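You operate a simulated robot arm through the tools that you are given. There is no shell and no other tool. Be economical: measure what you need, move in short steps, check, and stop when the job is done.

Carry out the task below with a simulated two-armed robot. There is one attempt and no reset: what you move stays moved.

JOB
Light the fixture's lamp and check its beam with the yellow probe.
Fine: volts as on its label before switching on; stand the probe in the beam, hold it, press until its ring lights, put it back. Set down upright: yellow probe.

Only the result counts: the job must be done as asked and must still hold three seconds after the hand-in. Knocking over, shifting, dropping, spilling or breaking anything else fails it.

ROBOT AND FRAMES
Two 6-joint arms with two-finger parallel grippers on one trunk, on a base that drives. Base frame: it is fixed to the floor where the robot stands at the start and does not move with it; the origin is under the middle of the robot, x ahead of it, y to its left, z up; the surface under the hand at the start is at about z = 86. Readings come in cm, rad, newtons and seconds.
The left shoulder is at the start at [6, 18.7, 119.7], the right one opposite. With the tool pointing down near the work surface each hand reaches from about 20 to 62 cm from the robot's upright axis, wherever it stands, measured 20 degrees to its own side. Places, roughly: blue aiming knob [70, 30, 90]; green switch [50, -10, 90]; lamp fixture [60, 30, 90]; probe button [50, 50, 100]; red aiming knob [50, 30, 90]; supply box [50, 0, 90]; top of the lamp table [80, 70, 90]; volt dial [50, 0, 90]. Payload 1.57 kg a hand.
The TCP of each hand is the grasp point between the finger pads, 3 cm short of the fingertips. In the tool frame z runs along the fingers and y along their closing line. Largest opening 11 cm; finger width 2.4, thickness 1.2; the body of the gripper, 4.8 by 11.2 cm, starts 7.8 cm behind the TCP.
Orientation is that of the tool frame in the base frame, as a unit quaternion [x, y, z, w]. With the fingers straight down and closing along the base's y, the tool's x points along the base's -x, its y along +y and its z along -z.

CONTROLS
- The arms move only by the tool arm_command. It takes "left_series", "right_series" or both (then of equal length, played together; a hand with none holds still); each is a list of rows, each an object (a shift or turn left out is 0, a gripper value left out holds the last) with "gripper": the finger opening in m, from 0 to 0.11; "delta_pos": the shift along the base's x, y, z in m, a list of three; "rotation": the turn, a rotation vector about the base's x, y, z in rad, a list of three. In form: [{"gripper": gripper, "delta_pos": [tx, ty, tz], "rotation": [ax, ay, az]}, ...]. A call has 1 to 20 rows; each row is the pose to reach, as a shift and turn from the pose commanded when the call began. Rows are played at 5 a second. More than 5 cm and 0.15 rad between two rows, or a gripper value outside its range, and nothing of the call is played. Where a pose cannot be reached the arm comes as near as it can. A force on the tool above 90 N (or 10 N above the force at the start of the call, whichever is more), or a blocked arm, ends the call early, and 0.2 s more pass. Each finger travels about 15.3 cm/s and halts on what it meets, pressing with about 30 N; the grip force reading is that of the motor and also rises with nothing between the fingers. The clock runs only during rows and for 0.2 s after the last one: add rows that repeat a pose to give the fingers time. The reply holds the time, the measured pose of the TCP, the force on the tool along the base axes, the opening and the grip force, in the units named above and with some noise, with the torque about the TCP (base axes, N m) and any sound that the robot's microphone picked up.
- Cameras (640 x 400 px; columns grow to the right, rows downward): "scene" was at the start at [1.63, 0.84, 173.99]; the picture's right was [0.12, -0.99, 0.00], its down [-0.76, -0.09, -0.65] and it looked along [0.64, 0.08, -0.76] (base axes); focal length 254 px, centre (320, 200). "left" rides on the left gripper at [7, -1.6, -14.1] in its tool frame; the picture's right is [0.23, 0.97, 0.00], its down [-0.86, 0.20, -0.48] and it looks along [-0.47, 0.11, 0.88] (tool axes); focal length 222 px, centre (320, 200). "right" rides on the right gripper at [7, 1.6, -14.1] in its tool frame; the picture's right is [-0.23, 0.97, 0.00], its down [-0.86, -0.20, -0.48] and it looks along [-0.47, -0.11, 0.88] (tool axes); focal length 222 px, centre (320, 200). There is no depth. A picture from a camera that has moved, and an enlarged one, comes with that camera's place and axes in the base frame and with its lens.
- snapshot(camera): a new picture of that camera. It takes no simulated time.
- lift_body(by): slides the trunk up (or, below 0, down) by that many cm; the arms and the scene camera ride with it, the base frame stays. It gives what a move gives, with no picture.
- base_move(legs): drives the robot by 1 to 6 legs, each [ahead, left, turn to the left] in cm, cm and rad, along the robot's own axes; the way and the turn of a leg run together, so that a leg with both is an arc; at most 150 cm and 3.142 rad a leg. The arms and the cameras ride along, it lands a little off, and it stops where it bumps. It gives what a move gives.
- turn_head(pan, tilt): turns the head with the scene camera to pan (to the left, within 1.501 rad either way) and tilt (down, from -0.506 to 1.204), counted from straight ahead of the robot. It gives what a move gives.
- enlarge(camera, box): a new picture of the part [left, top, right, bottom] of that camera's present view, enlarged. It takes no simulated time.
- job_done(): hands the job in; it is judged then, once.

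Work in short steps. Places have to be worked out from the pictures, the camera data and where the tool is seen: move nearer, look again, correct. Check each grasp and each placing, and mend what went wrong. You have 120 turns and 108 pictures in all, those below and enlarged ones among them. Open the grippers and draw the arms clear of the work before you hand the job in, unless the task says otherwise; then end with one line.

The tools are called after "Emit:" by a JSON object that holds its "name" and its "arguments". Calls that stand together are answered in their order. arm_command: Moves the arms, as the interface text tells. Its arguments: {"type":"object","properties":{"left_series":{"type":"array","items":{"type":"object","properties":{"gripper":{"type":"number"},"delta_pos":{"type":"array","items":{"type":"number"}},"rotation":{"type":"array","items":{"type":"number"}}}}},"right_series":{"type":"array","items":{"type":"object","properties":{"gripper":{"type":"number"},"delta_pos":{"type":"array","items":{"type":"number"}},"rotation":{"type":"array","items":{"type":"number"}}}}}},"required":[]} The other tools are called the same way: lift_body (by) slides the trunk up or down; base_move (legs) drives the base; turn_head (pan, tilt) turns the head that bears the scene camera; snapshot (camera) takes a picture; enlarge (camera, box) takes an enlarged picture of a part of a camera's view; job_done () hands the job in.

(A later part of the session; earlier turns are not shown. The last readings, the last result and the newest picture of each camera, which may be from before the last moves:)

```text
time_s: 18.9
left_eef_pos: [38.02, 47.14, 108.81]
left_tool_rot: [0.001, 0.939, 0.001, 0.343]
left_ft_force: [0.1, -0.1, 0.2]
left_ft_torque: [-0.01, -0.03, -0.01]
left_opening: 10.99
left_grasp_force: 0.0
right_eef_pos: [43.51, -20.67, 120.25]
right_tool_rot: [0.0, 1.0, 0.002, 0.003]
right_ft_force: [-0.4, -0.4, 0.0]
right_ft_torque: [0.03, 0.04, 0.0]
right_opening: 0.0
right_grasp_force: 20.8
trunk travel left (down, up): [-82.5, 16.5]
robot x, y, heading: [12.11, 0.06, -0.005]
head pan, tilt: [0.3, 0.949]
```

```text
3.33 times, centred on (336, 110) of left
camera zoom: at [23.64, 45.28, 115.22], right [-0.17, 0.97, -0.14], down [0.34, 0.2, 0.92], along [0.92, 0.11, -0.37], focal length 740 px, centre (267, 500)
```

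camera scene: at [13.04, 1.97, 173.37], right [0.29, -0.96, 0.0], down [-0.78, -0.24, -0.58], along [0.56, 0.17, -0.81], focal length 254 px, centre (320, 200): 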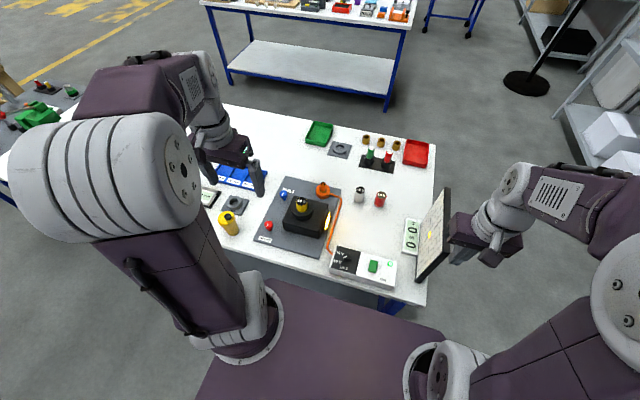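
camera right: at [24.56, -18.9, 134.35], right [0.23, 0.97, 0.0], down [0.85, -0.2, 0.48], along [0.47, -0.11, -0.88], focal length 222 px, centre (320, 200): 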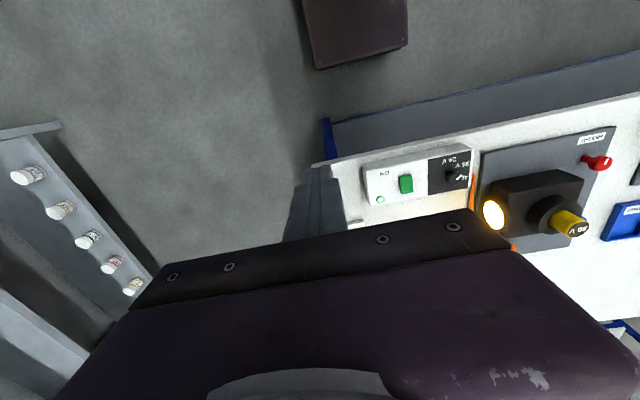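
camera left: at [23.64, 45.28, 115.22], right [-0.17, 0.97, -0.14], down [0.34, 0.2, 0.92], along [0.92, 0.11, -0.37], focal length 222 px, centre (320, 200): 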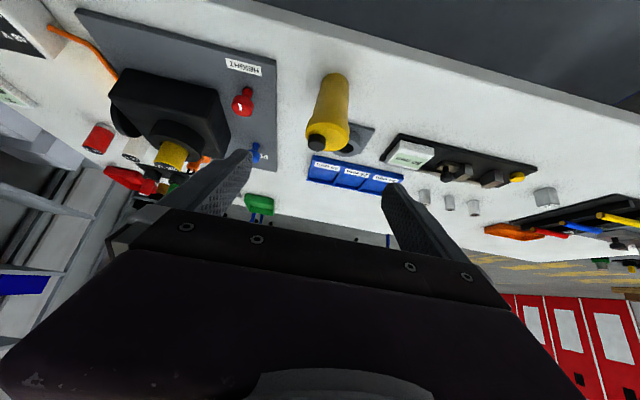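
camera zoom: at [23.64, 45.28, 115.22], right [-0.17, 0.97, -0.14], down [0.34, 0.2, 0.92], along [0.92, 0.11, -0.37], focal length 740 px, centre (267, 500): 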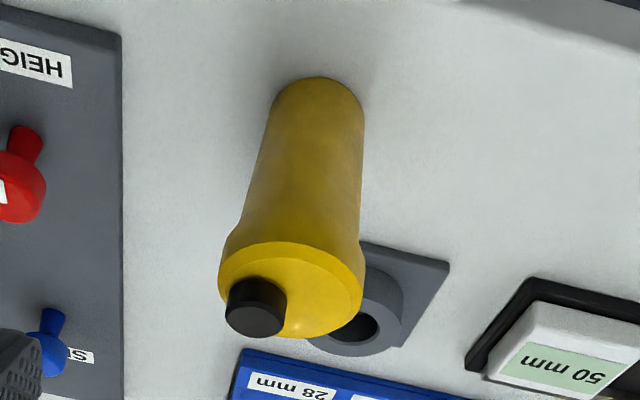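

Slim body (~4 cm) with a flange and a slightly off-centre button. Descend to grasp pose at (48.1, 47.2, 91).

Emit:
{"name": "arm_command", "arguments": {"left_series": [{"delta_pos": [0.015, 0.0, -0.04]}, {"delta_pos": [0.035, 0.0, -0.08]}, {"delta_pos": [0.06, 0.0, -0.12]}, {"delta_pos": [0.08, 0.0, -0.15]}, {"delta_pos": [0.08, 0.0, -0.15]}]}}

Emit:
{"name": "snapshot", "arguments": {"camera": "left"}}

Emit:
{"name": "enlarge", "arguments": {"camera": "scene", "box": [180, 180, 292, 250]}}

```text
time_s: 20.1
left_eef_pos: [46.69, 48.83, 94.16]
left_tool_rot: [0.001, 0.94, -0.003, 0.342]
left_ft_force: [0.4, -0.2, -0.6]
left_ft_torque: [-0.02, -0.01, 0.03]
left_opening: 11.01
left_grasp_force: 0.0
left hand out of reach, approached as far as the arm can: row 2, 3, 4, 5
right_eef_pos: [43.55, -20.7, 120.22]
right_tool_rot: [0.001, 1.0, 0.001, 0.002]
right_ft_force: [0.1, -0.1, 0.2]
right_ft_torque: [0.0, -0.01, 0.01]
right_opening: 0.0
right_grasp_force: 21.4
trunk travel left (down, up): [-82.5, 16.5]
robot x, y, heading: [11.73, 0.13, 0.0]
head pan, tilt: [0.3, 0.949]
```

```text
67 pictures are left
camera left: at [32.37, 47.13, 100.68], right [-0.17, 0.97, -0.15], down [0.35, 0.2, 0.91], along [0.92, 0.1, -0.37], focal length 222 px, centre (320, 200)
```

left: 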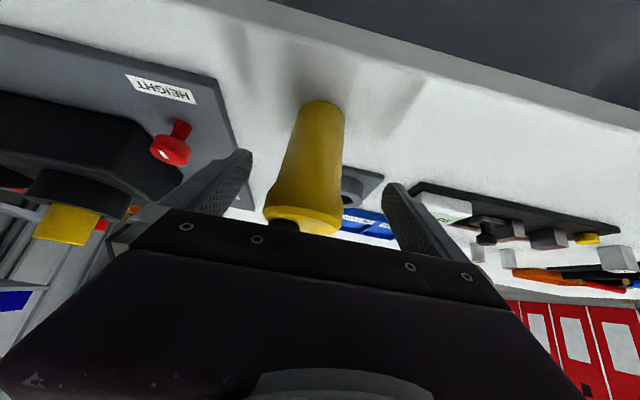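

```text
5.71 times, centred on (236, 215) of scene
camera zoom: at [12.79, 1.94, 173.37], right [0.29, -0.96, 0.0], down [-0.78, -0.24, -0.58], along [0.56, 0.17, -0.81], focal length 1453 px, centre (800, 114)
```

zoom: 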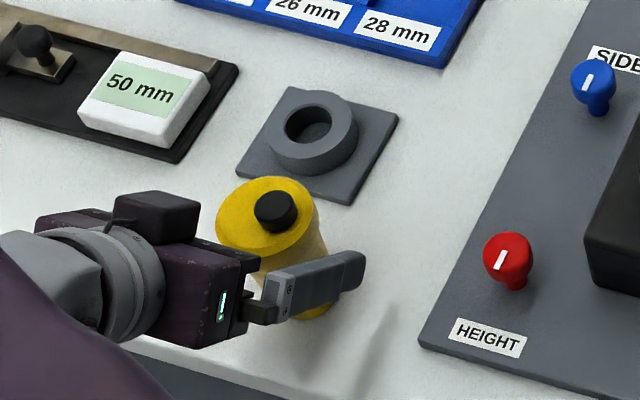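

The tilted left tool ran out of reach low down (commanded z 91). I'll back out up, raise the right hand too, then lower the trunk to give the tilted arm a better posture.

Emit:
{"name": "arm_command", "arguments": {"left_series": [{"delta_pos": [-0.02, -0.003, 0.03]}, {"delta_pos": [-0.04, -0.007, 0.06]}, {"delta_pos": [-0.065, -0.012, 0.1]}, {"delta_pos": [-0.085, -0.016, 0.14]}, {"delta_pos": [-0.1, -0.016, 0.18]}, {"delta_pos": [-0.11, -0.016, 0.22]}, {"delta_pos": [-0.11, -0.016, 0.25]}], "right_series": [{"delta_pos": [-0.01, 0, 0.02]}, {"delta_pos": [-0.02, 0, 0.04]}, {"delta_pos": [-0.03, 0, 0.06]}, {"delta_pos": [-0.04, 0, 0.08]}, {"delta_pos": [-0.05, 0, 0.1]}, {"delta_pos": [-0.05, 0, 0.12]}, {"delta_pos": [-0.05, 0, 0.12]}]}}

```text
time_s: 21.7
left_eef_pos: [35.42, 47.15, 119.31]
left_tool_rot: [0.002, 0.939, 0.0, 0.343]
left_ft_force: [0.1, -0.4, 0.3]
left_ft_torque: [0.02, -0.03, -0.01]
left_opening: 10.99
left_grasp_force: 0.0
right_eef_pos: [38.44, -20.76, 132.06]
right_tool_rot: [0.0, 1.0, 0.0, 0.004]
right_ft_force: [-1.0, 0.3, -0.3]
right_ft_torque: [-0.02, 0.02, -0.02]
right_opening: 0.0
right_grasp_force: 21.1
trunk travel left (down, up): [-82.5, 16.5]
robot x, y, heading: [11.79, 0.48, -0.006]
head pan, tilt: [0.3, 0.949]
```

Lower the trunk by 14 cm.

Emit:
{"name": "lift_body", "arguments": {"by": -14}}

Emit:
{"name": "snapshot", "arguments": {"camera": "scene"}}

Emit:
{"name": "snapshot", "arguments": {"camera": "left"}}

```text
time_s: 23.3
left_eef_pos: [35.38, 47.26, 105.29]
left_tool_rot: [0.002, 0.94, 0.0, 0.341]
left_ft_force: [-0.4, 0.1, 1.0]
left_ft_torque: [-0.04, -0.01, 0.03]
left_opening: 11.02
left_grasp_force: 0.1
right_eef_pos: [38.53, -20.77, 117.97]
right_tool_rot: [0.0, 1.0, 0.001, 0.002]
right_ft_force: [0.4, -0.4, 0.5]
right_ft_torque: [0.02, 0.01, 0.01]
right_opening: 0.0
right_grasp_force: 21.0
trunk travel left (down, up): [-68.5, 30.5]
robot x, y, heading: [11.74, -0.09, -0.002]
head pan, tilt: [0.3, 0.949]
```

```text
65 pictures are left
camera scene: at [12.84, 1.97, 159.38], right [0.29, -0.96, 0.0], down [-0.78, -0.24, -0.58], along [0.56, 0.17, -0.81], focal length 254 px, centre (320, 200)
```

scene: 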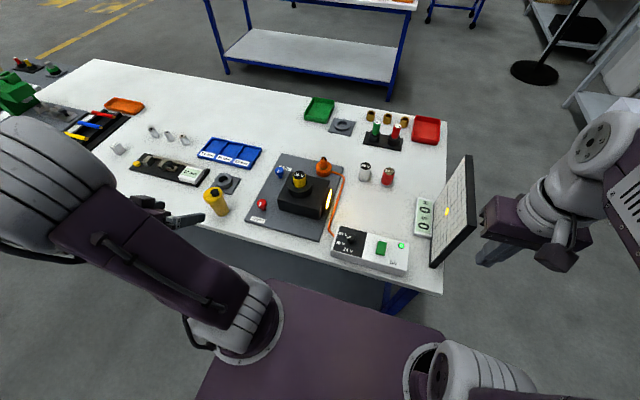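

```text
64 pictures are left
camera left: at [21.05, 45.57, 111.68], right [-0.17, 0.97, -0.14], down [0.35, 0.2, 0.92], along [0.92, 0.11, -0.37], focal length 222 px, centre (320, 200)
```

left: 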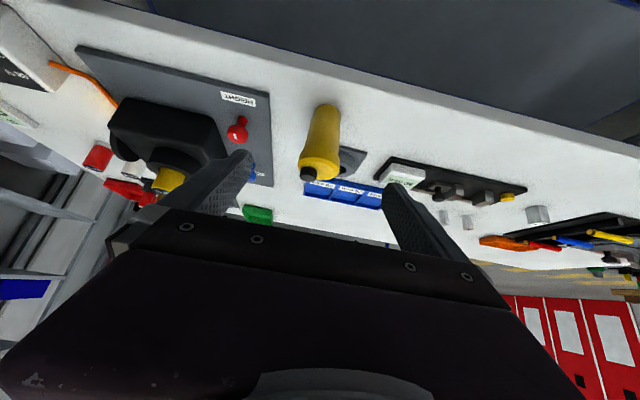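

Approach again: to about (44, 47.2, 97), check reach.

Emit:
{"name": "arm_command", "arguments": {"left_series": [{"delta_pos": [0.025, 0.0, -0.028]}, {"delta_pos": [0.055, 0.0, -0.055]}, {"delta_pos": [0.086, 0.0, -0.083]}, {"delta_pos": [0.086, 0.0, -0.083]}]}}

Emit:
{"name": "snapshot", "arguments": {"camera": "left"}}

```text
time_s: 24.3
left_eef_pos: [44.05, 47.29, 96.91]
left_tool_rot: [0.001, 0.939, 0.001, 0.343]
left_ft_force: [0.0, -0.1, -0.4]
left_ft_torque: [-0.03, 0.02, -0.02]
left_opening: 11.0
left_grasp_force: 0.1
right_eef_pos: [38.48, -20.78, 118.13]
right_tool_rot: [0.0, 1.0, 0.001, 0.003]
right_ft_force: [-0.3, 0.0, 0.5]
right_ft_torque: [0.02, -0.03, 0.01]
right_opening: 0.02
right_grasp_force: 21.4
trunk travel left (down, up): [-68.5, 30.5]
robot x, y, heading: [11.99, 0.34, 0.002]
head pan, tilt: [0.3, 0.949]
```

```text
63 pictures are left
camera left: at [29.7, 45.62, 103.29], right [-0.17, 0.97, -0.14], down [0.35, 0.2, 0.92], along [0.92, 0.11, -0.37], focal length 222 px, centre (320, 200)
```

left: 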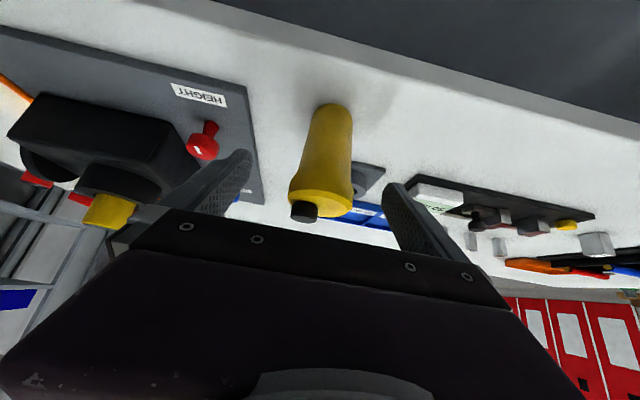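

Reachable now. Probe axis y≈47.5. Go to the grasp pose.

Emit:
{"name": "arm_command", "arguments": {"left_series": [{"delta_pos": [0.014, 0.001, -0.02]}, {"delta_pos": [0.028, 0.002, -0.04]}, {"delta_pos": [0.041, 0.002, -0.058]}, {"delta_pos": [0.041, 0.002, -0.058]}]}}

Emit:
{"name": "snapshot", "arguments": {"camera": "left"}}

Emit:
{"name": "enlarge", "arguments": {"camera": "scene", "box": [160, 165, 272, 235]}}

```text
time_s: 25.3
left_eef_pos: [47.99, 47.55, 91.07]
left_tool_rot: [0.001, 0.939, 0.0, 0.343]
left_ft_force: [0.4, 1.0, -0.8]
left_ft_torque: [0.03, -0.02, 0.0]
left_opening: 10.96
left_grasp_force: 0.0
right_eef_pos: [38.35, -20.69, 118.09]
right_tool_rot: [0.0, 1.0, 0.001, 0.002]
right_ft_force: [0.5, 0.0, 0.1]
right_ft_torque: [-0.01, 0.0, 0.01]
right_opening: 0.01
right_grasp_force: 21.5
trunk travel left (down, up): [-68.5, 30.5]
robot x, y, heading: [11.96, 0.13, -0.004]
head pan, tilt: [0.3, 0.949]
```

```text
62 pictures are left
camera left: at [33.7, 45.9, 97.44], right [-0.17, 0.97, -0.14], down [0.35, 0.2, 0.92], along [0.92, 0.11, -0.37], focal length 222 px, centre (320, 200)
```

left: 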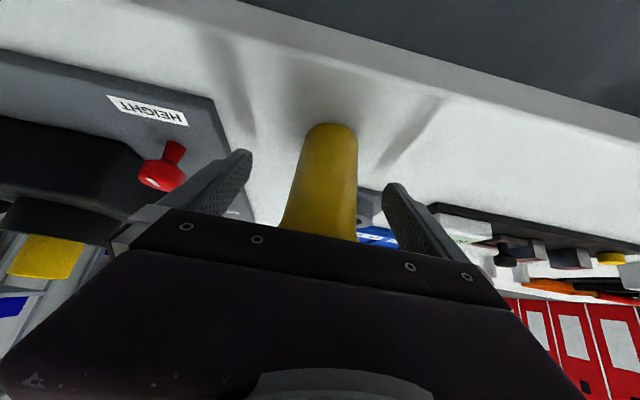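

```text
5.71 times, centred on (216, 200) of scene
camera zoom: at [12.83, 1.97, 159.37], right [0.29, -0.96, 0.0], down [-0.78, -0.24, -0.58], along [0.56, 0.17, -0.81], focal length 1453 px, centre (914, 200)
```

zoom: 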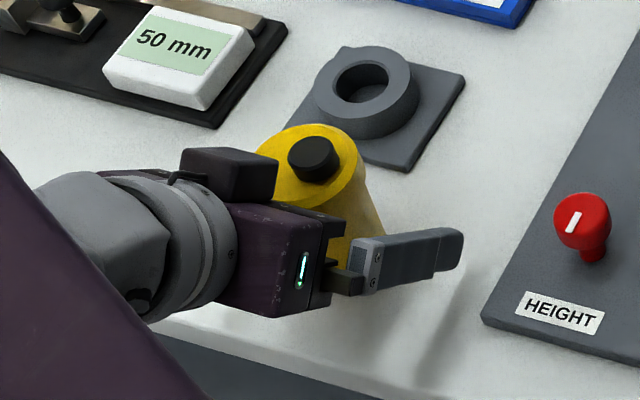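

Body is centred between the fingers; axis perhaps 0.5 cm further ahead. Shift and close.

Emit:
{"name": "arm_command", "arguments": {"left_series": [{"delta_pos": [0.005, 0, 0]}, {"delta_pos": [0.005, 0, 0], "gripper": 0.08}, {"delta_pos": [0.005, 0, 0], "gripper": 0.06}, {"delta_pos": [0.005, 0, 0], "gripper": 0.045}, {"delta_pos": [0.005, 0, 0], "gripper": 0.035}, {"delta_pos": [0.005, 0, 0], "gripper": 0.03}, {"delta_pos": [0.005, 0, 0], "gripper": 0.03}]}}

Emit:
{"name": "snapshot", "arguments": {"camera": "left"}}

Emit:
{"name": "enlarge", "arguments": {"camera": "scene", "box": [160, 165, 272, 235]}}

```text
time_s: 26.9
left_eef_pos: [48.64, 47.52, 91.06]
left_tool_rot: [0.001, 0.939, 0.0, 0.344]
left_ft_force: [-0.2, 0.3, 0.7]
left_ft_torque: [0.01, 0.02, 0.01]
left_opening: 5.03
left_grasp_force: 29.8
right_eef_pos: [38.38, -20.75, 118.2]
right_tool_rot: [-0.001, 1.0, 0.001, 0.003]
right_ft_force: [0.1, 0.1, -0.3]
right_ft_torque: [-0.02, 0.02, -0.01]
right_opening: 0.0
right_grasp_force: 21.6
trunk travel left (down, up): [-68.5, 30.5]
robot x, y, heading: [12.18, 0.15, -0.003]
head pan, tilt: [0.3, 0.949]
```

```text
60 pictures are left
camera left: at [34.24, 45.84, 97.48], right [-0.17, 0.97, -0.14], down [0.35, 0.2, 0.92], along [0.92, 0.11, -0.37], focal length 222 px, centre (320, 200)
```

left: 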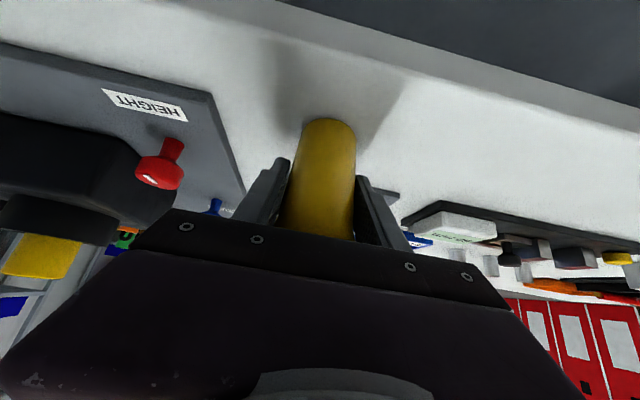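

```text
5.71 times, centred on (216, 200) of scene
camera zoom: at [12.87, 2.0, 159.37], right [0.29, -0.96, 0.0], down [-0.78, -0.24, -0.58], along [0.56, 0.17, -0.81], focal length 1453 px, centre (914, 200)
```

zoom: 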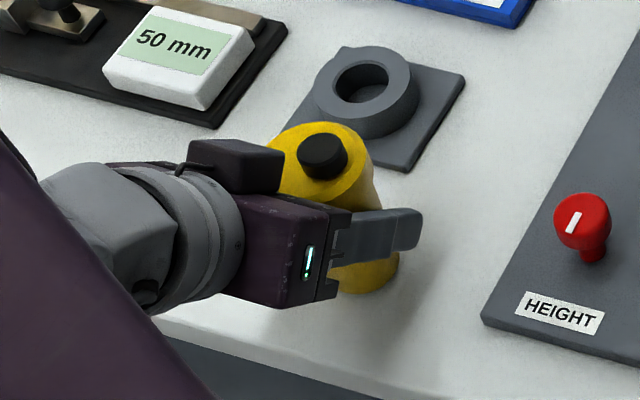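

Grip on the probe (5.0 cm, 30 N). Lift straight up 5 cm and check.

Emit:
{"name": "arm_command", "arguments": {"left_series": [{"delta_pos": [0, 0, 0.015]}, {"delta_pos": [0, 0, 0.03]}, {"delta_pos": [0, 0, 0.05]}, {"delta_pos": [0, 0, 0.05]}]}}

Emit:
{"name": "snapshot", "arguments": {"camera": "left"}}

Emit:
{"name": "snapshot", "arguments": {"camera": "scene"}}

```text
time_s: 27.9
left_eef_pos: [48.7, 47.52, 96.17]
left_tool_rot: [0.001, 0.939, 0.001, 0.344]
left_ft_force: [-0.4, -0.1, -0.6]
left_ft_torque: [0.0, 0.01, 0.01]
left_opening: 5.04
left_grasp_force: 29.4
right_eef_pos: [38.52, -20.67, 118.09]
right_tool_rot: [0.0, 1.0, 0.001, 0.002]
right_ft_force: [0.4, -0.8, 0.4]
right_ft_torque: [-0.01, 0.02, -0.02]
right_opening: 0.02
right_grasp_force: 21.3
trunk travel left (down, up): [-68.5, 30.5]
robot x, y, heading: [11.88, -0.09, -0.001]
head pan, tilt: [0.3, 0.949]
```

```text
58 pictures are left
camera left: at [34.33, 45.86, 102.52], right [-0.17, 0.97, -0.15], down [0.35, 0.2, 0.92], along [0.92, 0.11, -0.37], focal length 222 px, centre (320, 200)
```

left: 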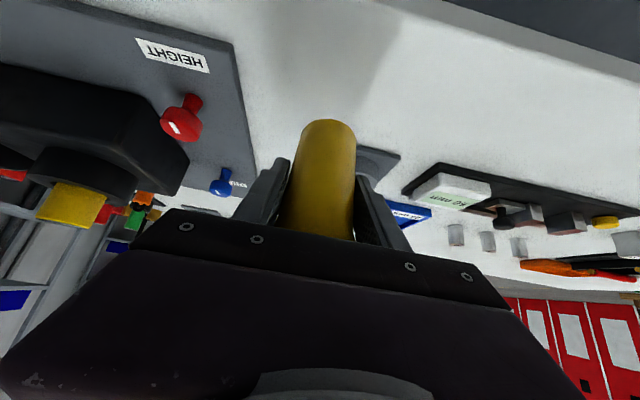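

```text
57 pictures are left
camera scene: at [12.88, 2.03, 159.37], right [0.29, -0.96, 0.0], down [-0.78, -0.24, -0.58], along [0.56, 0.17, -0.81], focal length 254 px, centre (320, 200)
```

scene: 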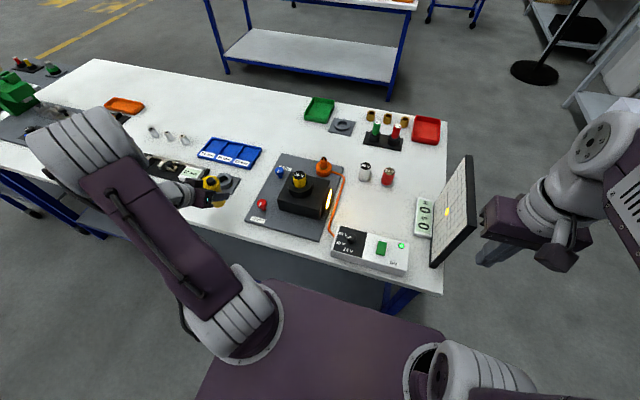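

Lifted securely. Raise another 17 cm and carry over to above the beam at ≈(61.2, 1.5).

Emit:
{"name": "arm_command", "arguments": {"left_series": [{"delta_pos": [0, 0, 0.043]}, {"delta_pos": [0, 0, 0.086]}, {"delta_pos": [0, 0, 0.128]}, {"delta_pos": [0, 0, 0.17]}, {"delta_pos": [0.0125, -0.046, 0.17]}, {"delta_pos": [0.025, -0.092, 0.17]}, {"delta_pos": [0.0375, -0.138, 0.17]}, {"delta_pos": [0.05, -0.184, 0.17]}, {"delta_pos": [0.0625, -0.23, 0.17]}, {"delta_pos": [0.075, -0.276, 0.17]}, {"delta_pos": [0.0875, -0.322, 0.17]}, {"delta_pos": [0.1, -0.368, 0.17]}, {"delta_pos": [0.1125, -0.414, 0.17]}, {"delta_pos": [0.125, -0.46, 0.17]}, {"delta_pos": [0.125, -0.46, 0.17]}]}}

Emit:
{"name": "turn_head", "arguments": {"pan": 0.0, "tilt": 0.85}}

Emit:
{"name": "snapshot", "arguments": {"camera": "left"}}

Emit:
{"name": "snapshot", "arguments": {"camera": "scene"}}

Emit:
{"name": "snapshot", "arguments": {"camera": "right"}}

```text
time_s: 31.1
left_eef_pos: [60.95, 1.5, 112.9]
left_tool_rot: [0.001, 0.94, 0.001, 0.342]
left_ft_force: [0.4, 0.1, -1.5]
left_ft_torque: [-0.01, 0.04, 0.02]
left_opening: 5.04
left_grasp_force: 30.6
right_eef_pos: [38.51, -20.65, 118.25]
right_tool_rot: [0.0, 1.0, 0.001, 0.002]
right_ft_force: [0.0, 0.2, 0.0]
right_ft_torque: [0.0, 0.01, 0.01]
right_opening: 0.0
right_grasp_force: 20.9
trunk travel left (down, up): [-68.5, 30.5]
robot x, y, heading: [11.89, 0.22, 0.001]
head pan, tilt: [0.3, 0.949]
```

```text
time_s: 31.9
left_eef_pos: [60.97, 1.32, 112.84]
left_tool_rot: [0.001, 0.94, 0.001, 0.342]
left_ft_force: [-0.3, -0.1, -0.8]
left_ft_torque: [0.01, 0.01, -0.02]
left_opening: 5.02
left_grasp_force: 30.0
right_eef_pos: [38.5, -20.71, 118.04]
right_tool_rot: [-0.001, 1.0, 0.0, 0.003]
right_ft_force: [-0.5, -0.1, 0.1]
right_ft_torque: [0.03, -0.01, 0.0]
right_opening: 0.01
right_grasp_force: 21.0
trunk travel left (down, up): [-68.5, 30.5]
robot x, y, heading: [11.83, -0.05, -0.003]
head pan, tilt: [0.0, 0.85]
```

```text
56 pictures are left
camera left: at [46.54, -0.28, 119.37], right [-0.17, 0.97, -0.14], down [0.35, 0.2, 0.92], along [0.92, 0.11, -0.37], focal length 222 px, centre (320, 200)
```

left: 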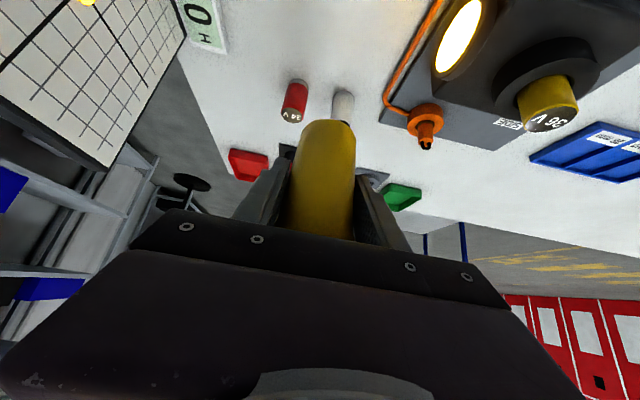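

```text
55 pictures are left
camera scene: at [13.74, -0.2, 160.12], right [0.0, -1.0, 0.0], down [-0.75, 0.0, -0.66], along [0.66, 0.0, -0.75], focal length 254 px, centre (320, 200)
```

scene: 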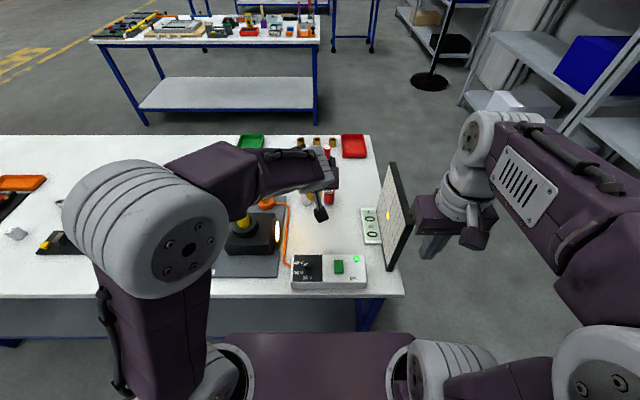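

```text
54 pictures are left
camera right: at [31.46, -19.1, 132.19], right [0.23, 0.97, 0.0], down [0.85, -0.2, 0.48], along [0.47, -0.11, -0.88], focal length 222 px, centre (320, 200)
```

right: 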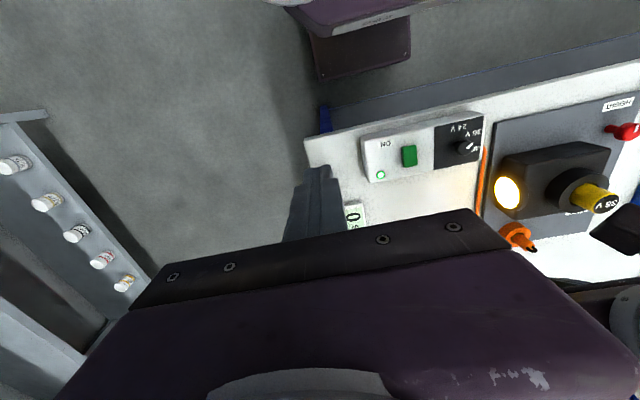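

Refined beam at y=1.5: x≈60.6, z≈94. Lower to about 2 cm above standing height and check clearances over the supply box.

Emit:
{"name": "arm_command", "arguments": {"left_series": [{"delta_pos": [-0.003, 0, -0.04]}, {"delta_pos": [-0.003, 0, -0.08]}, {"delta_pos": [-0.003, 0, -0.12]}, {"delta_pos": [-0.003, 0, -0.16]}, {"delta_pos": [-0.003, 0, -0.195]}, {"delta_pos": [-0.003, 0, -0.195]}]}}

Emit:
{"name": "snapshot", "arguments": {"camera": "left"}}

Emit:
{"name": "snapshot", "arguments": {"camera": "right"}}

Emit:
{"name": "enlarge", "arguments": {"camera": "scene", "box": [230, 150, 422, 310]}}

```text
time_s: 33.3
left_eef_pos: [60.84, 1.36, 93.74]
left_tool_rot: [0.001, 0.939, 0.001, 0.344]
left_ft_force: [-0.2, 0.0, -1.4]
left_ft_torque: [0.03, 0.02, 0.03]
left_opening: 5.01
left_grasp_force: 29.6
right_eef_pos: [38.42, -20.74, 118.19]
right_tool_rot: [0.0, 1.0, 0.001, 0.003]
right_ft_force: [0.4, -0.1, -0.4]
right_ft_torque: [-0.01, 0.0, -0.03]
right_opening: 0.0
right_grasp_force: 20.9
trunk travel left (down, up): [-68.5, 30.5]
robot x, y, heading: [12.07, -0.13, -0.001]
head pan, tilt: [0.0, 0.85]
```

```text
53 pictures are left
camera left: at [46.36, -0.27, 100.1], right [-0.17, 0.97, -0.14], down [0.35, 0.2, 0.92], along [0.92, 0.11, -0.37], focal length 222 px, centre (320, 200)
```

left: 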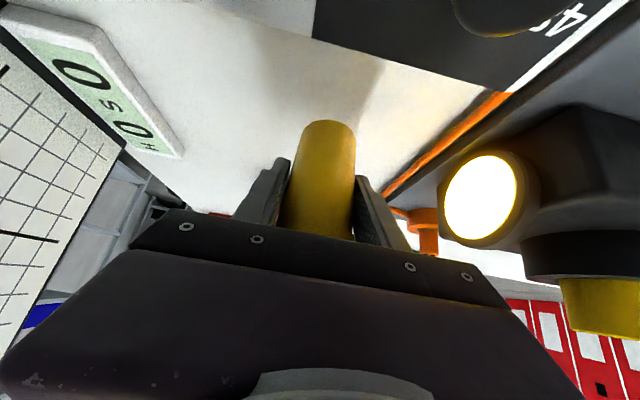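

```text
52 pictures are left
camera right: at [31.41, -19.07, 132.21], right [0.23, 0.97, 0.0], down [0.85, -0.2, 0.48], along [0.47, -0.11, -0.88], focal length 222 px, centre (320, 200)
```

right: 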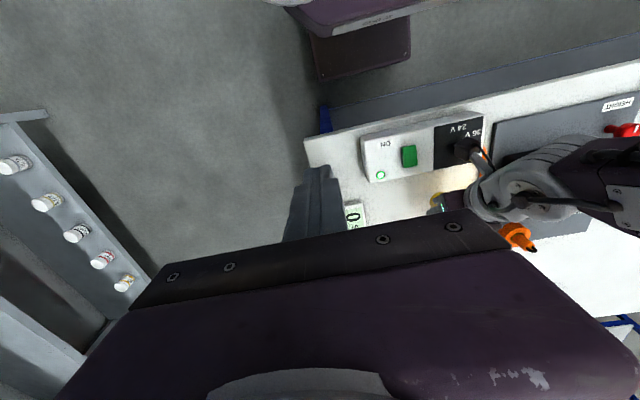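

```text
2.50 times, centred on (326, 230) of scene
camera zoom: at [13.68, -0.16, 160.12], right [0.0, -1.0, 0.0], down [-0.75, 0.0, -0.66], along [0.66, 0.0, -0.75], focal length 636 px, centre (305, 125)
```

zoom: 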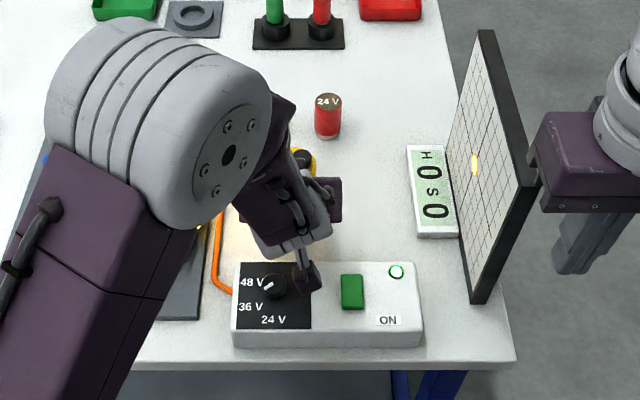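

Clearances hold; I'll shift 1.2 cm toward −y to keep the wrist camera clear of the knob, then lower to near the table.

Emit:
{"name": "arm_command", "arguments": {"left_series": [{"delta_pos": [-0.002, -0.012, 0]}, {"delta_pos": [-0.002, -0.012, -0.01]}, {"delta_pos": [-0.002, -0.012, -0.02]}, {"delta_pos": [-0.002, -0.012, -0.023]}, {"delta_pos": [-0.002, -0.012, -0.023]}]}}

Emit:
{"name": "snapshot", "arguments": {"camera": "left"}}

```text
time_s: 34.5
left_eef_pos: [60.68, 0.27, 91.44]
left_tool_rot: [0.001, 0.939, 0.001, 0.343]
left_ft_force: [-0.3, -0.2, -1.1]
left_ft_torque: [0.02, -0.02, 0.06]
left_opening: 5.0
left_grasp_force: 30.3
right_eef_pos: [38.47, -20.71, 118.0]
right_tool_rot: [0.0, 1.0, 0.001, 0.002]
right_ft_force: [-0.4, 0.8, 0.4]
right_ft_torque: [0.01, 0.02, 0.02]
right_opening: 0.02
right_grasp_force: 21.7
trunk travel left (down, up): [-68.5, 30.5]
robot x, y, heading: [11.96, -0.0, -0.001]
head pan, tilt: [0.0, 0.85]
```

```text
50 pictures are left
camera left: at [46.28, -1.47, 97.85], right [-0.17, 0.97, -0.14], down [0.35, 0.2, 0.92], along [0.92, 0.11, -0.37], focal length 222 px, centre (320, 200)
```

left: 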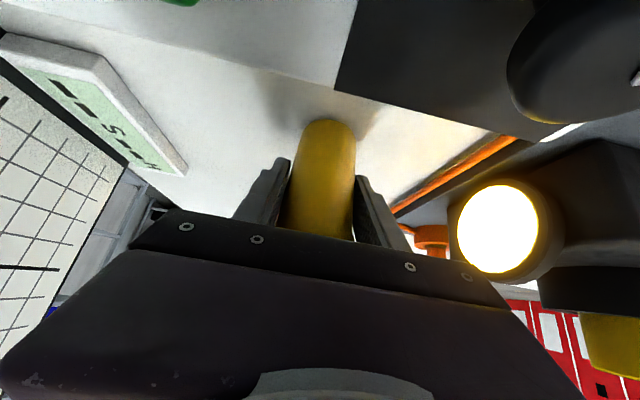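

The readout went to dashes: the probe intercepts the beam. Lower the last 4 mm to stand it.

Emit:
{"name": "arm_command", "arguments": {"left_series": [{"delta_pos": [0, 0, -0.002]}, {"delta_pos": [0, 0, -0.004]}, {"delta_pos": [0, 0, -0.004]}]}}

Emit:
{"name": "enlarge", "arguments": {"camera": "scene", "box": [230, 150, 422, 310]}}

```text
time_s: 35.3
left_eef_pos: [60.72, 0.15, 91.17]
left_tool_rot: [0.001, 0.939, 0.0, 0.343]
left_ft_force: [-0.2, -1.1, -1.2]
left_ft_torque: [-0.02, 0.01, -0.01]
left_opening: 5.01
left_grasp_force: 30.0
right_eef_pos: [38.35, -20.69, 118.0]
right_tool_rot: [0.0, 1.0, 0.0, 0.002]
right_ft_force: [0.1, -0.1, 0.0]
right_ft_torque: [-0.03, -0.01, -0.01]
right_opening: 0.0
right_grasp_force: 21.2
trunk travel left (down, up): [-68.5, 30.5]
robot x, y, heading: [11.81, -0.15, -0.004]
head pan, tilt: [0.0, 0.85]
```

```text
2.50 times, centred on (326, 230) of scene
camera zoom: at [13.73, -0.19, 160.12], right [0.0, -1.0, 0.0], down [-0.75, 0.0, -0.66], along [0.66, 0.0, -0.75], focal length 636 px, centre (305, 125)
```

zoom: 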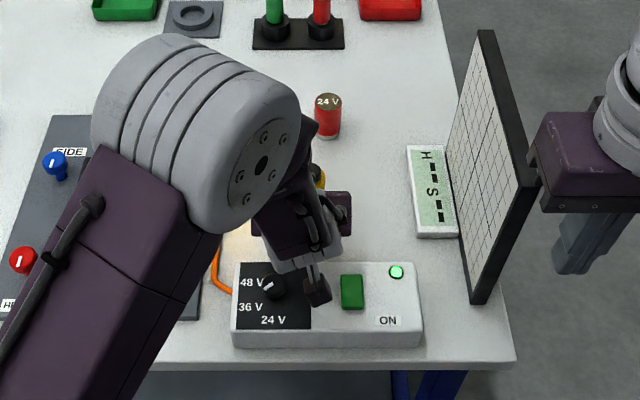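

No contact force yet; ease down a further 3 mm.

Emit:
{"name": "arm_command", "arguments": {"left_series": [{"delta_pos": [0, 0, -0.0015]}, {"delta_pos": [0, 0, -0.0025]}, {"delta_pos": [0, 0, -0.0025]}]}}

```text
time_s: 36.1
left_eef_pos: [60.59, 0.31, 90.95]
left_tool_rot: [0.001, 0.938, 0.0, 0.346]
left_ft_force: [-0.8, 2.3, 19.7]
left_ft_torque: [-0.01, -0.35, -0.02]
left_opening: 5.02
left_grasp_force: 30.1
right_eef_pos: [38.29, -20.59, 118.26]
right_tool_rot: [0.0, 1.0, 0.001, 0.004]
right_ft_force: [0.6, -0.1, 0.2]
right_ft_torque: [0.01, 0.01, -0.02]
right_opening: 0.0
right_grasp_force: 21.2
trunk travel left (down, up): [-68.5, 30.5]
robot x, y, heading: [12.01, -0.06, -0.002]
head pan, tilt: [0.0, 0.85]
```

Probe stands (20 N contact). Now bring the right hand up, over and toward the button, leaning it slightly to the right (+0.35 rad about x) to stay clear of the left arm.

Emit:
{"name": "arm_command", "arguments": {"right_series": [{"delta_pos": [0, 0, 0.045]}, {"delta_pos": [0, 0, 0.09]}, {"delta_pos": [0, 0, 0.135]}, {"delta_pos": [0.03, 0.023, 0.14], "rotation": [0.058, 0, 0]}, {"delta_pos": [0.06, 0.046, 0.14], "rotation": [0.116, 0, 0]}, {"delta_pos": [0.09, 0.069, 0.14], "rotation": [0.175, 0, 0]}, {"delta_pos": [0.12, 0.092, 0.14], "rotation": [0.233, 0, 0]}, {"delta_pos": [0.15, 0.115, 0.14], "rotation": [0.291, 0, 0]}, {"delta_pos": [0.18, 0.138, 0.14], "rotation": [0.35, 0, 0]}, {"delta_pos": [0.2, 0.16, 0.12], "rotation": [0.35, 0, 0]}, {"delta_pos": [0.215, 0.17, 0.08], "rotation": [0.35, 0, 0]}, {"delta_pos": [0.215, 0.17, 0.04], "rotation": [0.35, 0, 0]}, {"delta_pos": [0.215, 0.17, 0.04], "rotation": [0.35, 0, 0]}]}}

Emit:
{"name": "snapshot", "arguments": {"camera": "right"}}

Emit:
{"name": "snapshot", "arguments": {"camera": "scene"}}

```text
time_s: 38.9
left_eef_pos: [60.6, 0.24, 90.79]
left_tool_rot: [0.002, 0.939, 0.0, 0.344]
left_ft_force: [0.5, 0.0, 11.1]
left_ft_torque: [-0.09, -0.31, 0.01]
left_opening: 4.96
left_grasp_force: 30.2
right_eef_pos: [60.06, -3.65, 122.22]
right_tool_rot: [0.0, 0.985, 0.174, 0.004]
right_ft_force: [0.6, 0.5, 0.1]
right_ft_torque: [0.01, 0.0, 0.04]
right_opening: 0.0
right_grasp_force: 21.6
right hand out of reach, approached as far as the arm can: row 9, 10
trunk travel left (down, up): [-68.5, 30.5]
robot x, y, heading: [11.97, -0.23, -0.001]
head pan, tilt: [0.0, 0.85]
```

```text
48 pictures are left
camera right: at [52.96, -6.89, 136.03], right [0.23, 0.91, 0.34], down [0.85, -0.35, 0.39], along [0.47, 0.2, -0.86], focal length 222 px, centre (320, 200)
```

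right: 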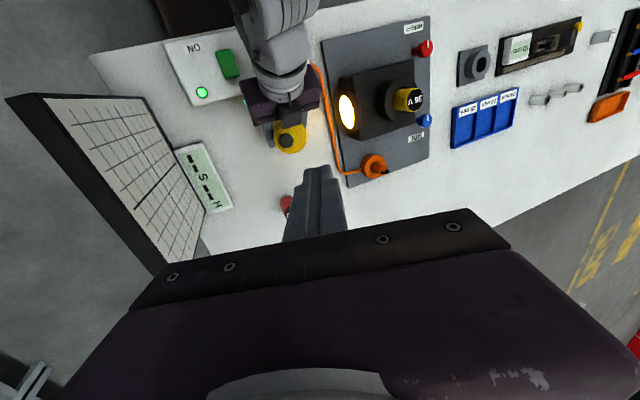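

```text
47 pictures are left
camera scene: at [13.58, -0.18, 160.12], right [0.0, -1.0, 0.0], down [-0.75, 0.0, -0.66], along [0.66, 0.0, -0.75], focal length 254 px, centre (320, 200)
```

scene: 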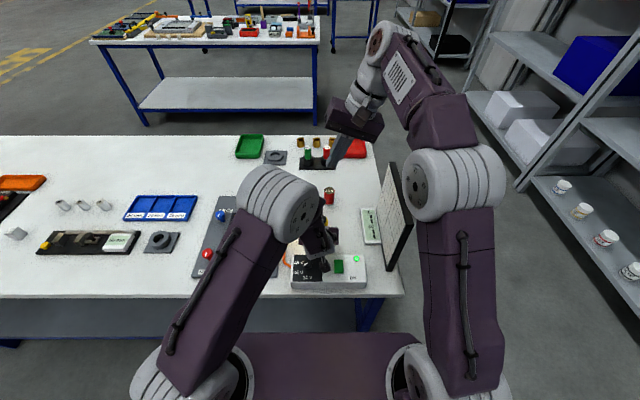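

Good view from the right hand. Enlarge the probe top to locate the button.

Emit:
{"name": "enlarge", "arguments": {"camera": "right", "box": [240, 95, 352, 165]}}

```text
5.71 times, centred on (296, 130) of right
camera zoom: at [52.96, -6.89, 136.03], right [0.23, 0.91, 0.34], down [0.85, -0.35, 0.39], along [0.47, 0.2, -0.86], focal length 1269 px, centre (457, 600)
```

zoom: 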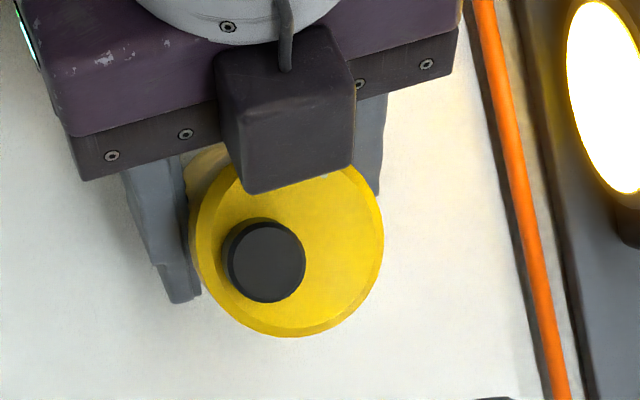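

Button is at about (60.7, −1.2). I'll reduce the lean to 0.1 rad and descend to a hover ~8 cm above the button, then recheck.

Emit:
{"name": "arm_command", "arguments": {"right_series": [{"delta_pos": [0.003, 0.006, -0.03], "rotation": [-0.08, 0, 0]}, {"delta_pos": [0.006, 0.012, -0.06], "rotation": [-0.16, 0, 0]}, {"delta_pos": [0.0094, 0.0225, -0.09], "rotation": [-0.25, 0, 0]}, {"delta_pos": [0.0094, 0.0225, -0.122], "rotation": [-0.25, 0, 0]}, {"delta_pos": [0.0094, 0.0225, -0.122], "rotation": [-0.25, 0, 0]}]}}

Emit:
{"name": "snapshot", "arguments": {"camera": "right"}}

Emit:
{"name": "snapshot", "arguments": {"camera": "scene"}}

```text
time_s: 40.1
left_eef_pos: [60.7, 0.25, 90.82]
left_tool_rot: [0.001, 0.939, 0.0, 0.344]
left_ft_force: [0.2, -0.8, 10.1]
left_ft_torque: [-0.05, -0.19, -0.01]
left_opening: 4.95
left_grasp_force: 30.4
right_eef_pos: [60.91, -1.39, 110.04]
right_tool_rot: [0.001, 0.999, 0.051, 0.004]
right_ft_force: [0.5, -0.3, -0.7]
right_ft_torque: [0.0, 0.02, -0.02]
right_opening: 0.0
right_grasp_force: 21.2
trunk travel left (down, up): [-68.5, 30.5]
robot x, y, heading: [11.94, 0.15, -0.001]
head pan, tilt: [0.0, 0.85]
```

```text
45 pictures are left
camera right: at [53.9, -1.24, 124.19], right [0.23, 0.97, 0.1], down [0.85, -0.25, 0.46], along [0.47, -0.02, -0.88], focal length 222 px, centre (320, 200)
```

right: 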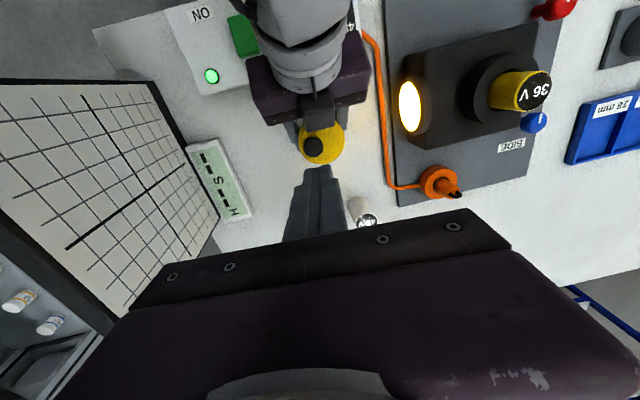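

```text
44 pictures are left
camera scene: at [13.57, -0.18, 160.12], right [0.0, -1.0, 0.0], down [-0.75, 0.0, -0.66], along [0.66, 0.0, -0.75], focal length 254 px, centre (320, 200)
```

scene: 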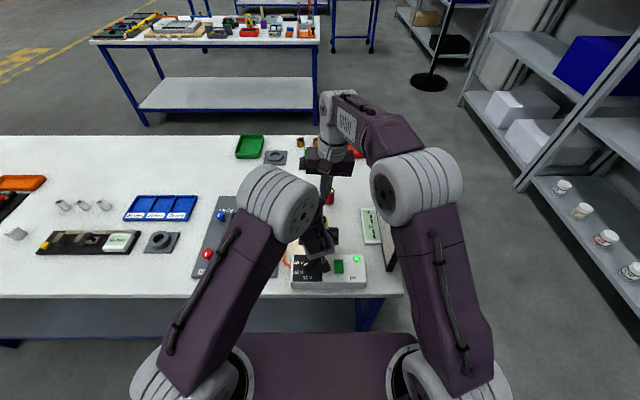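

Button re-estimated at (60.6, −1.0), right beneath the tip. Descend 6.5 cm and check the elbow vs. screen.

Emit:
{"name": "arm_command", "arguments": {"right_series": [{"delta_pos": [0, 0.001, -0.03]}, {"delta_pos": [0, 0.001, -0.065]}, {"delta_pos": [0, 0.001, -0.065]}]}}

Emit:
{"name": "enlarge", "arguments": {"camera": "right", "box": [240, 80, 400, 220]}}

Emit:
{"name": "snapshot", "arguments": {"camera": "scene"}}

Emit:
{"name": "snapshot", "arguments": {"camera": "left"}}

```text
time_s: 40.9
left_eef_pos: [60.4, 0.24, 90.85]
left_tool_rot: [0.001, 0.939, 0.001, 0.343]
left_ft_force: [0.0, 0.2, 8.2]
left_ft_torque: [-0.11, -0.15, -0.02]
left_opening: 4.97
left_grasp_force: 29.9
right_eef_pos: [60.77, -1.38, 103.4]
right_tool_rot: [0.0, 0.999, 0.052, 0.003]
right_ft_force: [0.1, 0.1, 0.0]
right_ft_torque: [0.04, -0.05, 0.02]
right_opening: 0.01
right_grasp_force: 21.1
trunk travel left (down, up): [-68.5, 30.5]
robot x, y, heading: [11.92, -0.15, 0.0]
head pan, tilt: [0.0, 0.85]
```

```text
2.86 times, centred on (320, 150) of right
camera zoom: at [53.78, -1.17, 117.53], right [0.23, 0.97, 0.1], down [0.85, -0.25, 0.46], along [0.47, -0.02, -0.88], focal length 635 px, centre (320, 343)
```

zoom: 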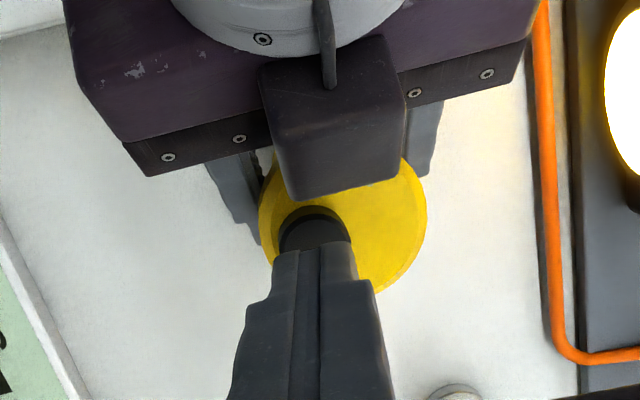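

```text
42 pictures are left
camera scene: at [13.57, -0.19, 160.12], right [0.0, -1.0, 0.0], down [-0.75, 0.0, -0.66], along [0.66, 0.0, -0.75], focal length 254 px, centre (320, 200)
```

scene: 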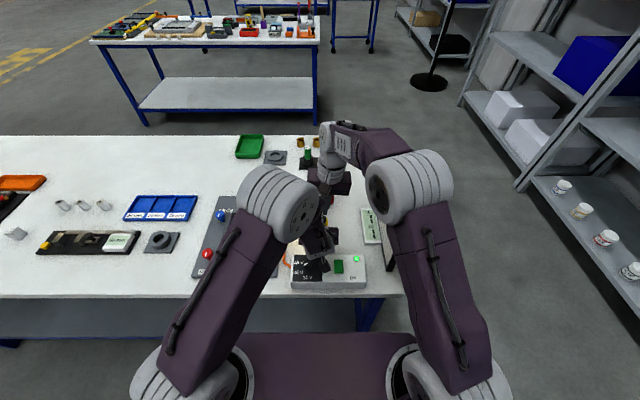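

```text
41 pictures are left
camera left: at [46.23, -1.45, 97.19], right [-0.17, 0.97, -0.14], down [0.35, 0.2, 0.92], along [0.92, 0.11, -0.37], focal length 222 px, centre (320, 200)
```

left: 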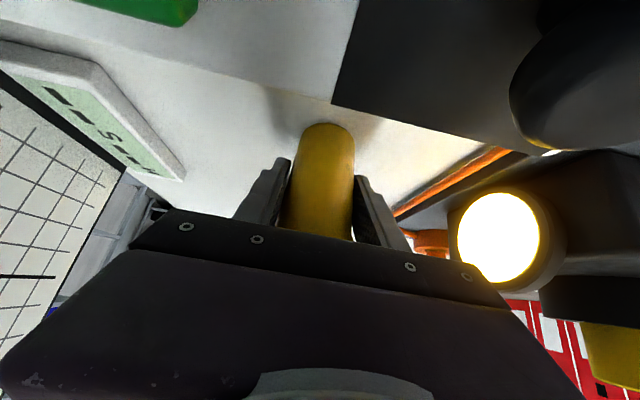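

Tip is above the button with clearance to the sensor cube. Press down slowly.

Emit:
{"name": "arm_command", "arguments": {"right_series": [{"delta_pos": [-0.001, 0, -0.006]}, {"delta_pos": [-0.001, 0, -0.012]}, {"delta_pos": [-0.001, 0, -0.016]}, {"delta_pos": [-0.001, 0, -0.019]}]}}

Emit:
{"name": "enlarge", "arguments": {"camera": "right", "box": [240, 80, 400, 220]}}

```text
time_s: 41.9
left_eef_pos: [60.56, 0.31, 90.81]
left_tool_rot: [0.001, 0.939, 0.001, 0.343]
left_ft_force: [-3.8, -1.3, 6.6]
left_ft_torque: [-0.06, -0.04, -0.02]
left_opening: 4.98
left_grasp_force: 30.1
right_eef_pos: [60.65, -1.23, 101.45]
right_tool_rot: [0.001, 0.999, 0.05, 0.003]
right_ft_force: [0.9, -0.1, 0.7]
right_ft_torque: [-0.01, 0.0, -0.02]
right_opening: 0.01
right_grasp_force: 21.0
trunk travel left (down, up): [-68.5, 30.5]
robot x, y, heading: [12.07, -0.32, 0.0]
head pan, tilt: [0.0, 0.85]
```

```text
2.86 times, centred on (320, 150) of right
camera zoom: at [53.66, -1.07, 115.7], right [0.23, 0.97, 0.1], down [0.85, -0.25, 0.46], along [0.47, -0.02, -0.88], focal length 635 px, centre (320, 343)
```

zoom: 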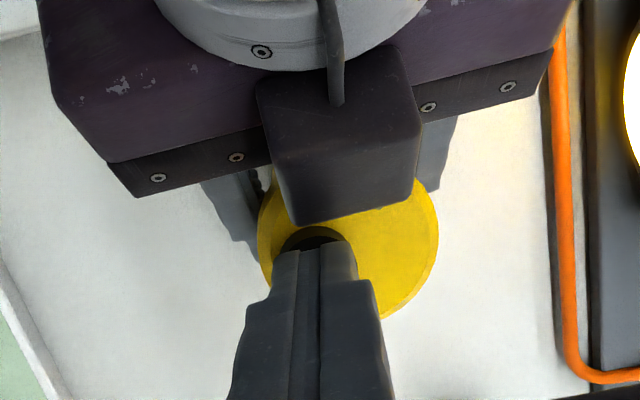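

No contact yet; continue in small steps.

Emit:
{"name": "arm_command", "arguments": {"right_series": [{"delta_pos": [0, 0, -0.003]}, {"delta_pos": [0, 0, -0.006]}, {"delta_pos": [0, 0, -0.006]}]}}

Emit:
{"name": "enlarge", "arguments": {"camera": "right", "box": [240, 80, 400, 220]}}

```text
time_s: 42.7
left_eef_pos: [60.63, 0.3, 90.81]
left_tool_rot: [0.001, 0.939, 0.001, 0.345]
left_ft_force: [-2.6, 0.1, 4.4]
left_ft_torque: [-0.06, -0.02, 0.0]
left_opening: 4.98
left_grasp_force: 29.8
right_eef_pos: [60.75, -1.35, 101.0]
right_tool_rot: [0.001, 0.999, 0.05, 0.003]
right_ft_force: [0.5, 0.2, 0.8]
right_ft_torque: [0.03, -0.04, 0.01]
right_opening: 0.0
right_grasp_force: 21.4
trunk travel left (down, up): [-68.5, 30.5]
robot x, y, heading: [11.71, 0.05, 0.001]
head pan, tilt: [0.0, 0.85]
```

```text
2.86 times, centred on (320, 150) of right
camera zoom: at [53.72, -1.12, 115.1], right [0.23, 0.97, 0.1], down [0.85, -0.25, 0.46], along [0.47, -0.02, -0.88], focal length 635 px, centre (320, 343)
```

zoom: 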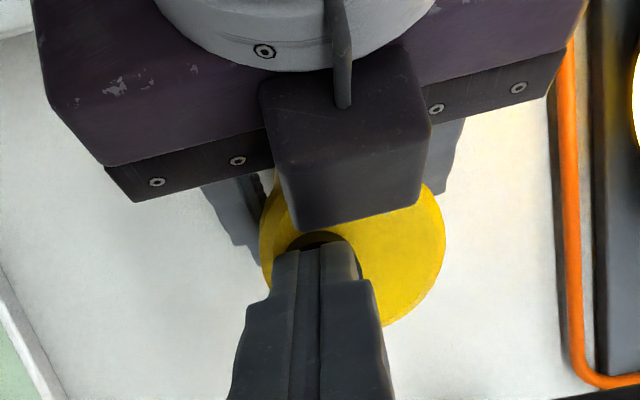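

Still free. Continue down another 8 mm with force watch.

Emit:
{"name": "arm_command", "arguments": {"right_series": [{"delta_pos": [0, 0, -0.003]}, {"delta_pos": [0, 0, -0.006]}, {"delta_pos": [0, 0, -0.008]}]}}

Emit:
{"name": "enlarge", "arguments": {"camera": "right", "box": [240, 80, 400, 220]}}

```text
time_s: 43.5
left_eef_pos: [60.71, 0.15, 90.85]
left_tool_rot: [0.0, 0.94, 0.001, 0.342]
left_ft_force: [2.9, -2.3, -2.5]
left_ft_torque: [0.32, -0.03, 0.07]
left_opening: 4.96
left_grasp_force: 30.2
right_eef_pos: [60.77, -1.4, 100.2]
right_tool_rot: [0.001, 0.999, 0.052, 0.003]
right_ft_force: [-2.5, 2.8, 10.7]
right_ft_torque: [0.01, 0.07, 0.03]
right_opening: 0.0
right_grasp_force: 21.4
trunk travel left (down, up): [-68.5, 30.5]
robot x, y, heading: [11.94, -0.15, -0.002]
head pan, tilt: [0.0, 0.85]
```

```text
2.86 times, centred on (320, 150) of right
camera zoom: at [53.73, -1.17, 114.32], right [0.23, 0.97, 0.1], down [0.85, -0.25, 0.46], along [0.47, -0.02, -0.88], focal length 635 px, centre (320, 343)
```

zoom: 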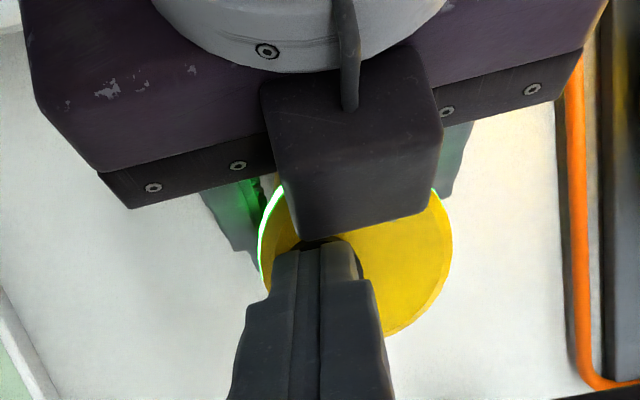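

The ring is lit green. Hold briefly, then raise the right hand clear and retreat.

Emit:
{"name": "arm_command", "arguments": {"right_series": [{"delta_pos": [0, 0, 0]}, {"delta_pos": [0, 0, 0]}, {"delta_pos": [0, 0, 0.02]}, {"delta_pos": [0, -0.003, 0.06]}, {"delta_pos": [0, -0.006, 0.1]}, {"delta_pos": [-0.005, -0.012, 0.14]}, {"delta_pos": [-0.01, -0.03, 0.18]}, {"delta_pos": [-0.02, -0.055, 0.21]}]}}

Emit:
{"name": "snapshot", "arguments": {"camera": "right"}}

Emit:
{"name": "snapshot", "arguments": {"camera": "scene"}}

```text
time_s: 45.3
left_eef_pos: [60.74, 0.27, 90.73]
left_tool_rot: [0.002, 0.939, 0.001, 0.343]
left_ft_force: [-1.1, 0.3, 4.3]
left_ft_torque: [-0.1, -0.06, 0.02]
left_opening: 4.96
left_grasp_force: 30.2
right_eef_pos: [58.83, -7.03, 121.15]
right_tool_rot: [0.0, 0.999, 0.051, 0.002]
right_ft_force: [0.8, -0.5, -1.1]
right_ft_torque: [0.01, -0.01, -0.02]
right_opening: 0.0
right_grasp_force: 21.2
trunk travel left (down, up): [-68.5, 30.5]
robot x, y, heading: [11.7, 0.35, -0.001]
head pan, tilt: [0.0, 0.85]
```

```text
37 pictures are left
camera right: at [51.85, -6.78, 135.33], right [0.23, 0.97, 0.1], down [0.85, -0.25, 0.46], along [0.47, -0.02, -0.88], focal length 222 px, centre (320, 200)
```

right: 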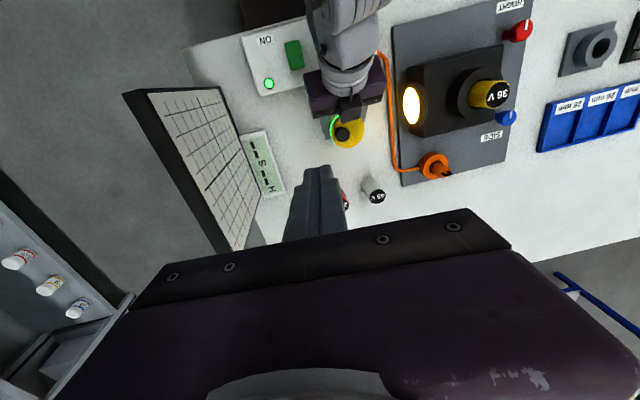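

```text
36 pictures are left
camera scene: at [13.63, -0.28, 160.12], right [0.0, -1.0, 0.0], down [-0.75, 0.0, -0.66], along [0.66, 0.0, -0.75], focal length 254 px, centre (320, 200)
```

scene: 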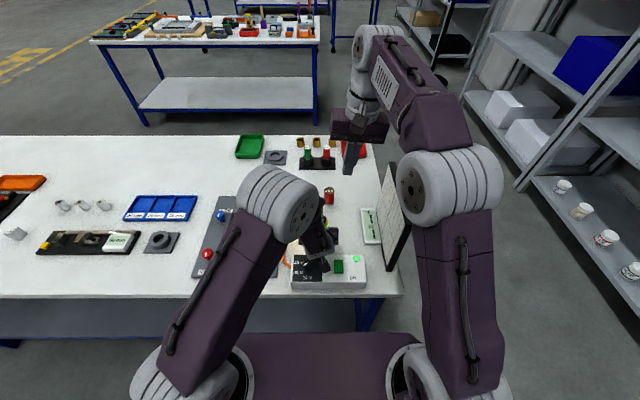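

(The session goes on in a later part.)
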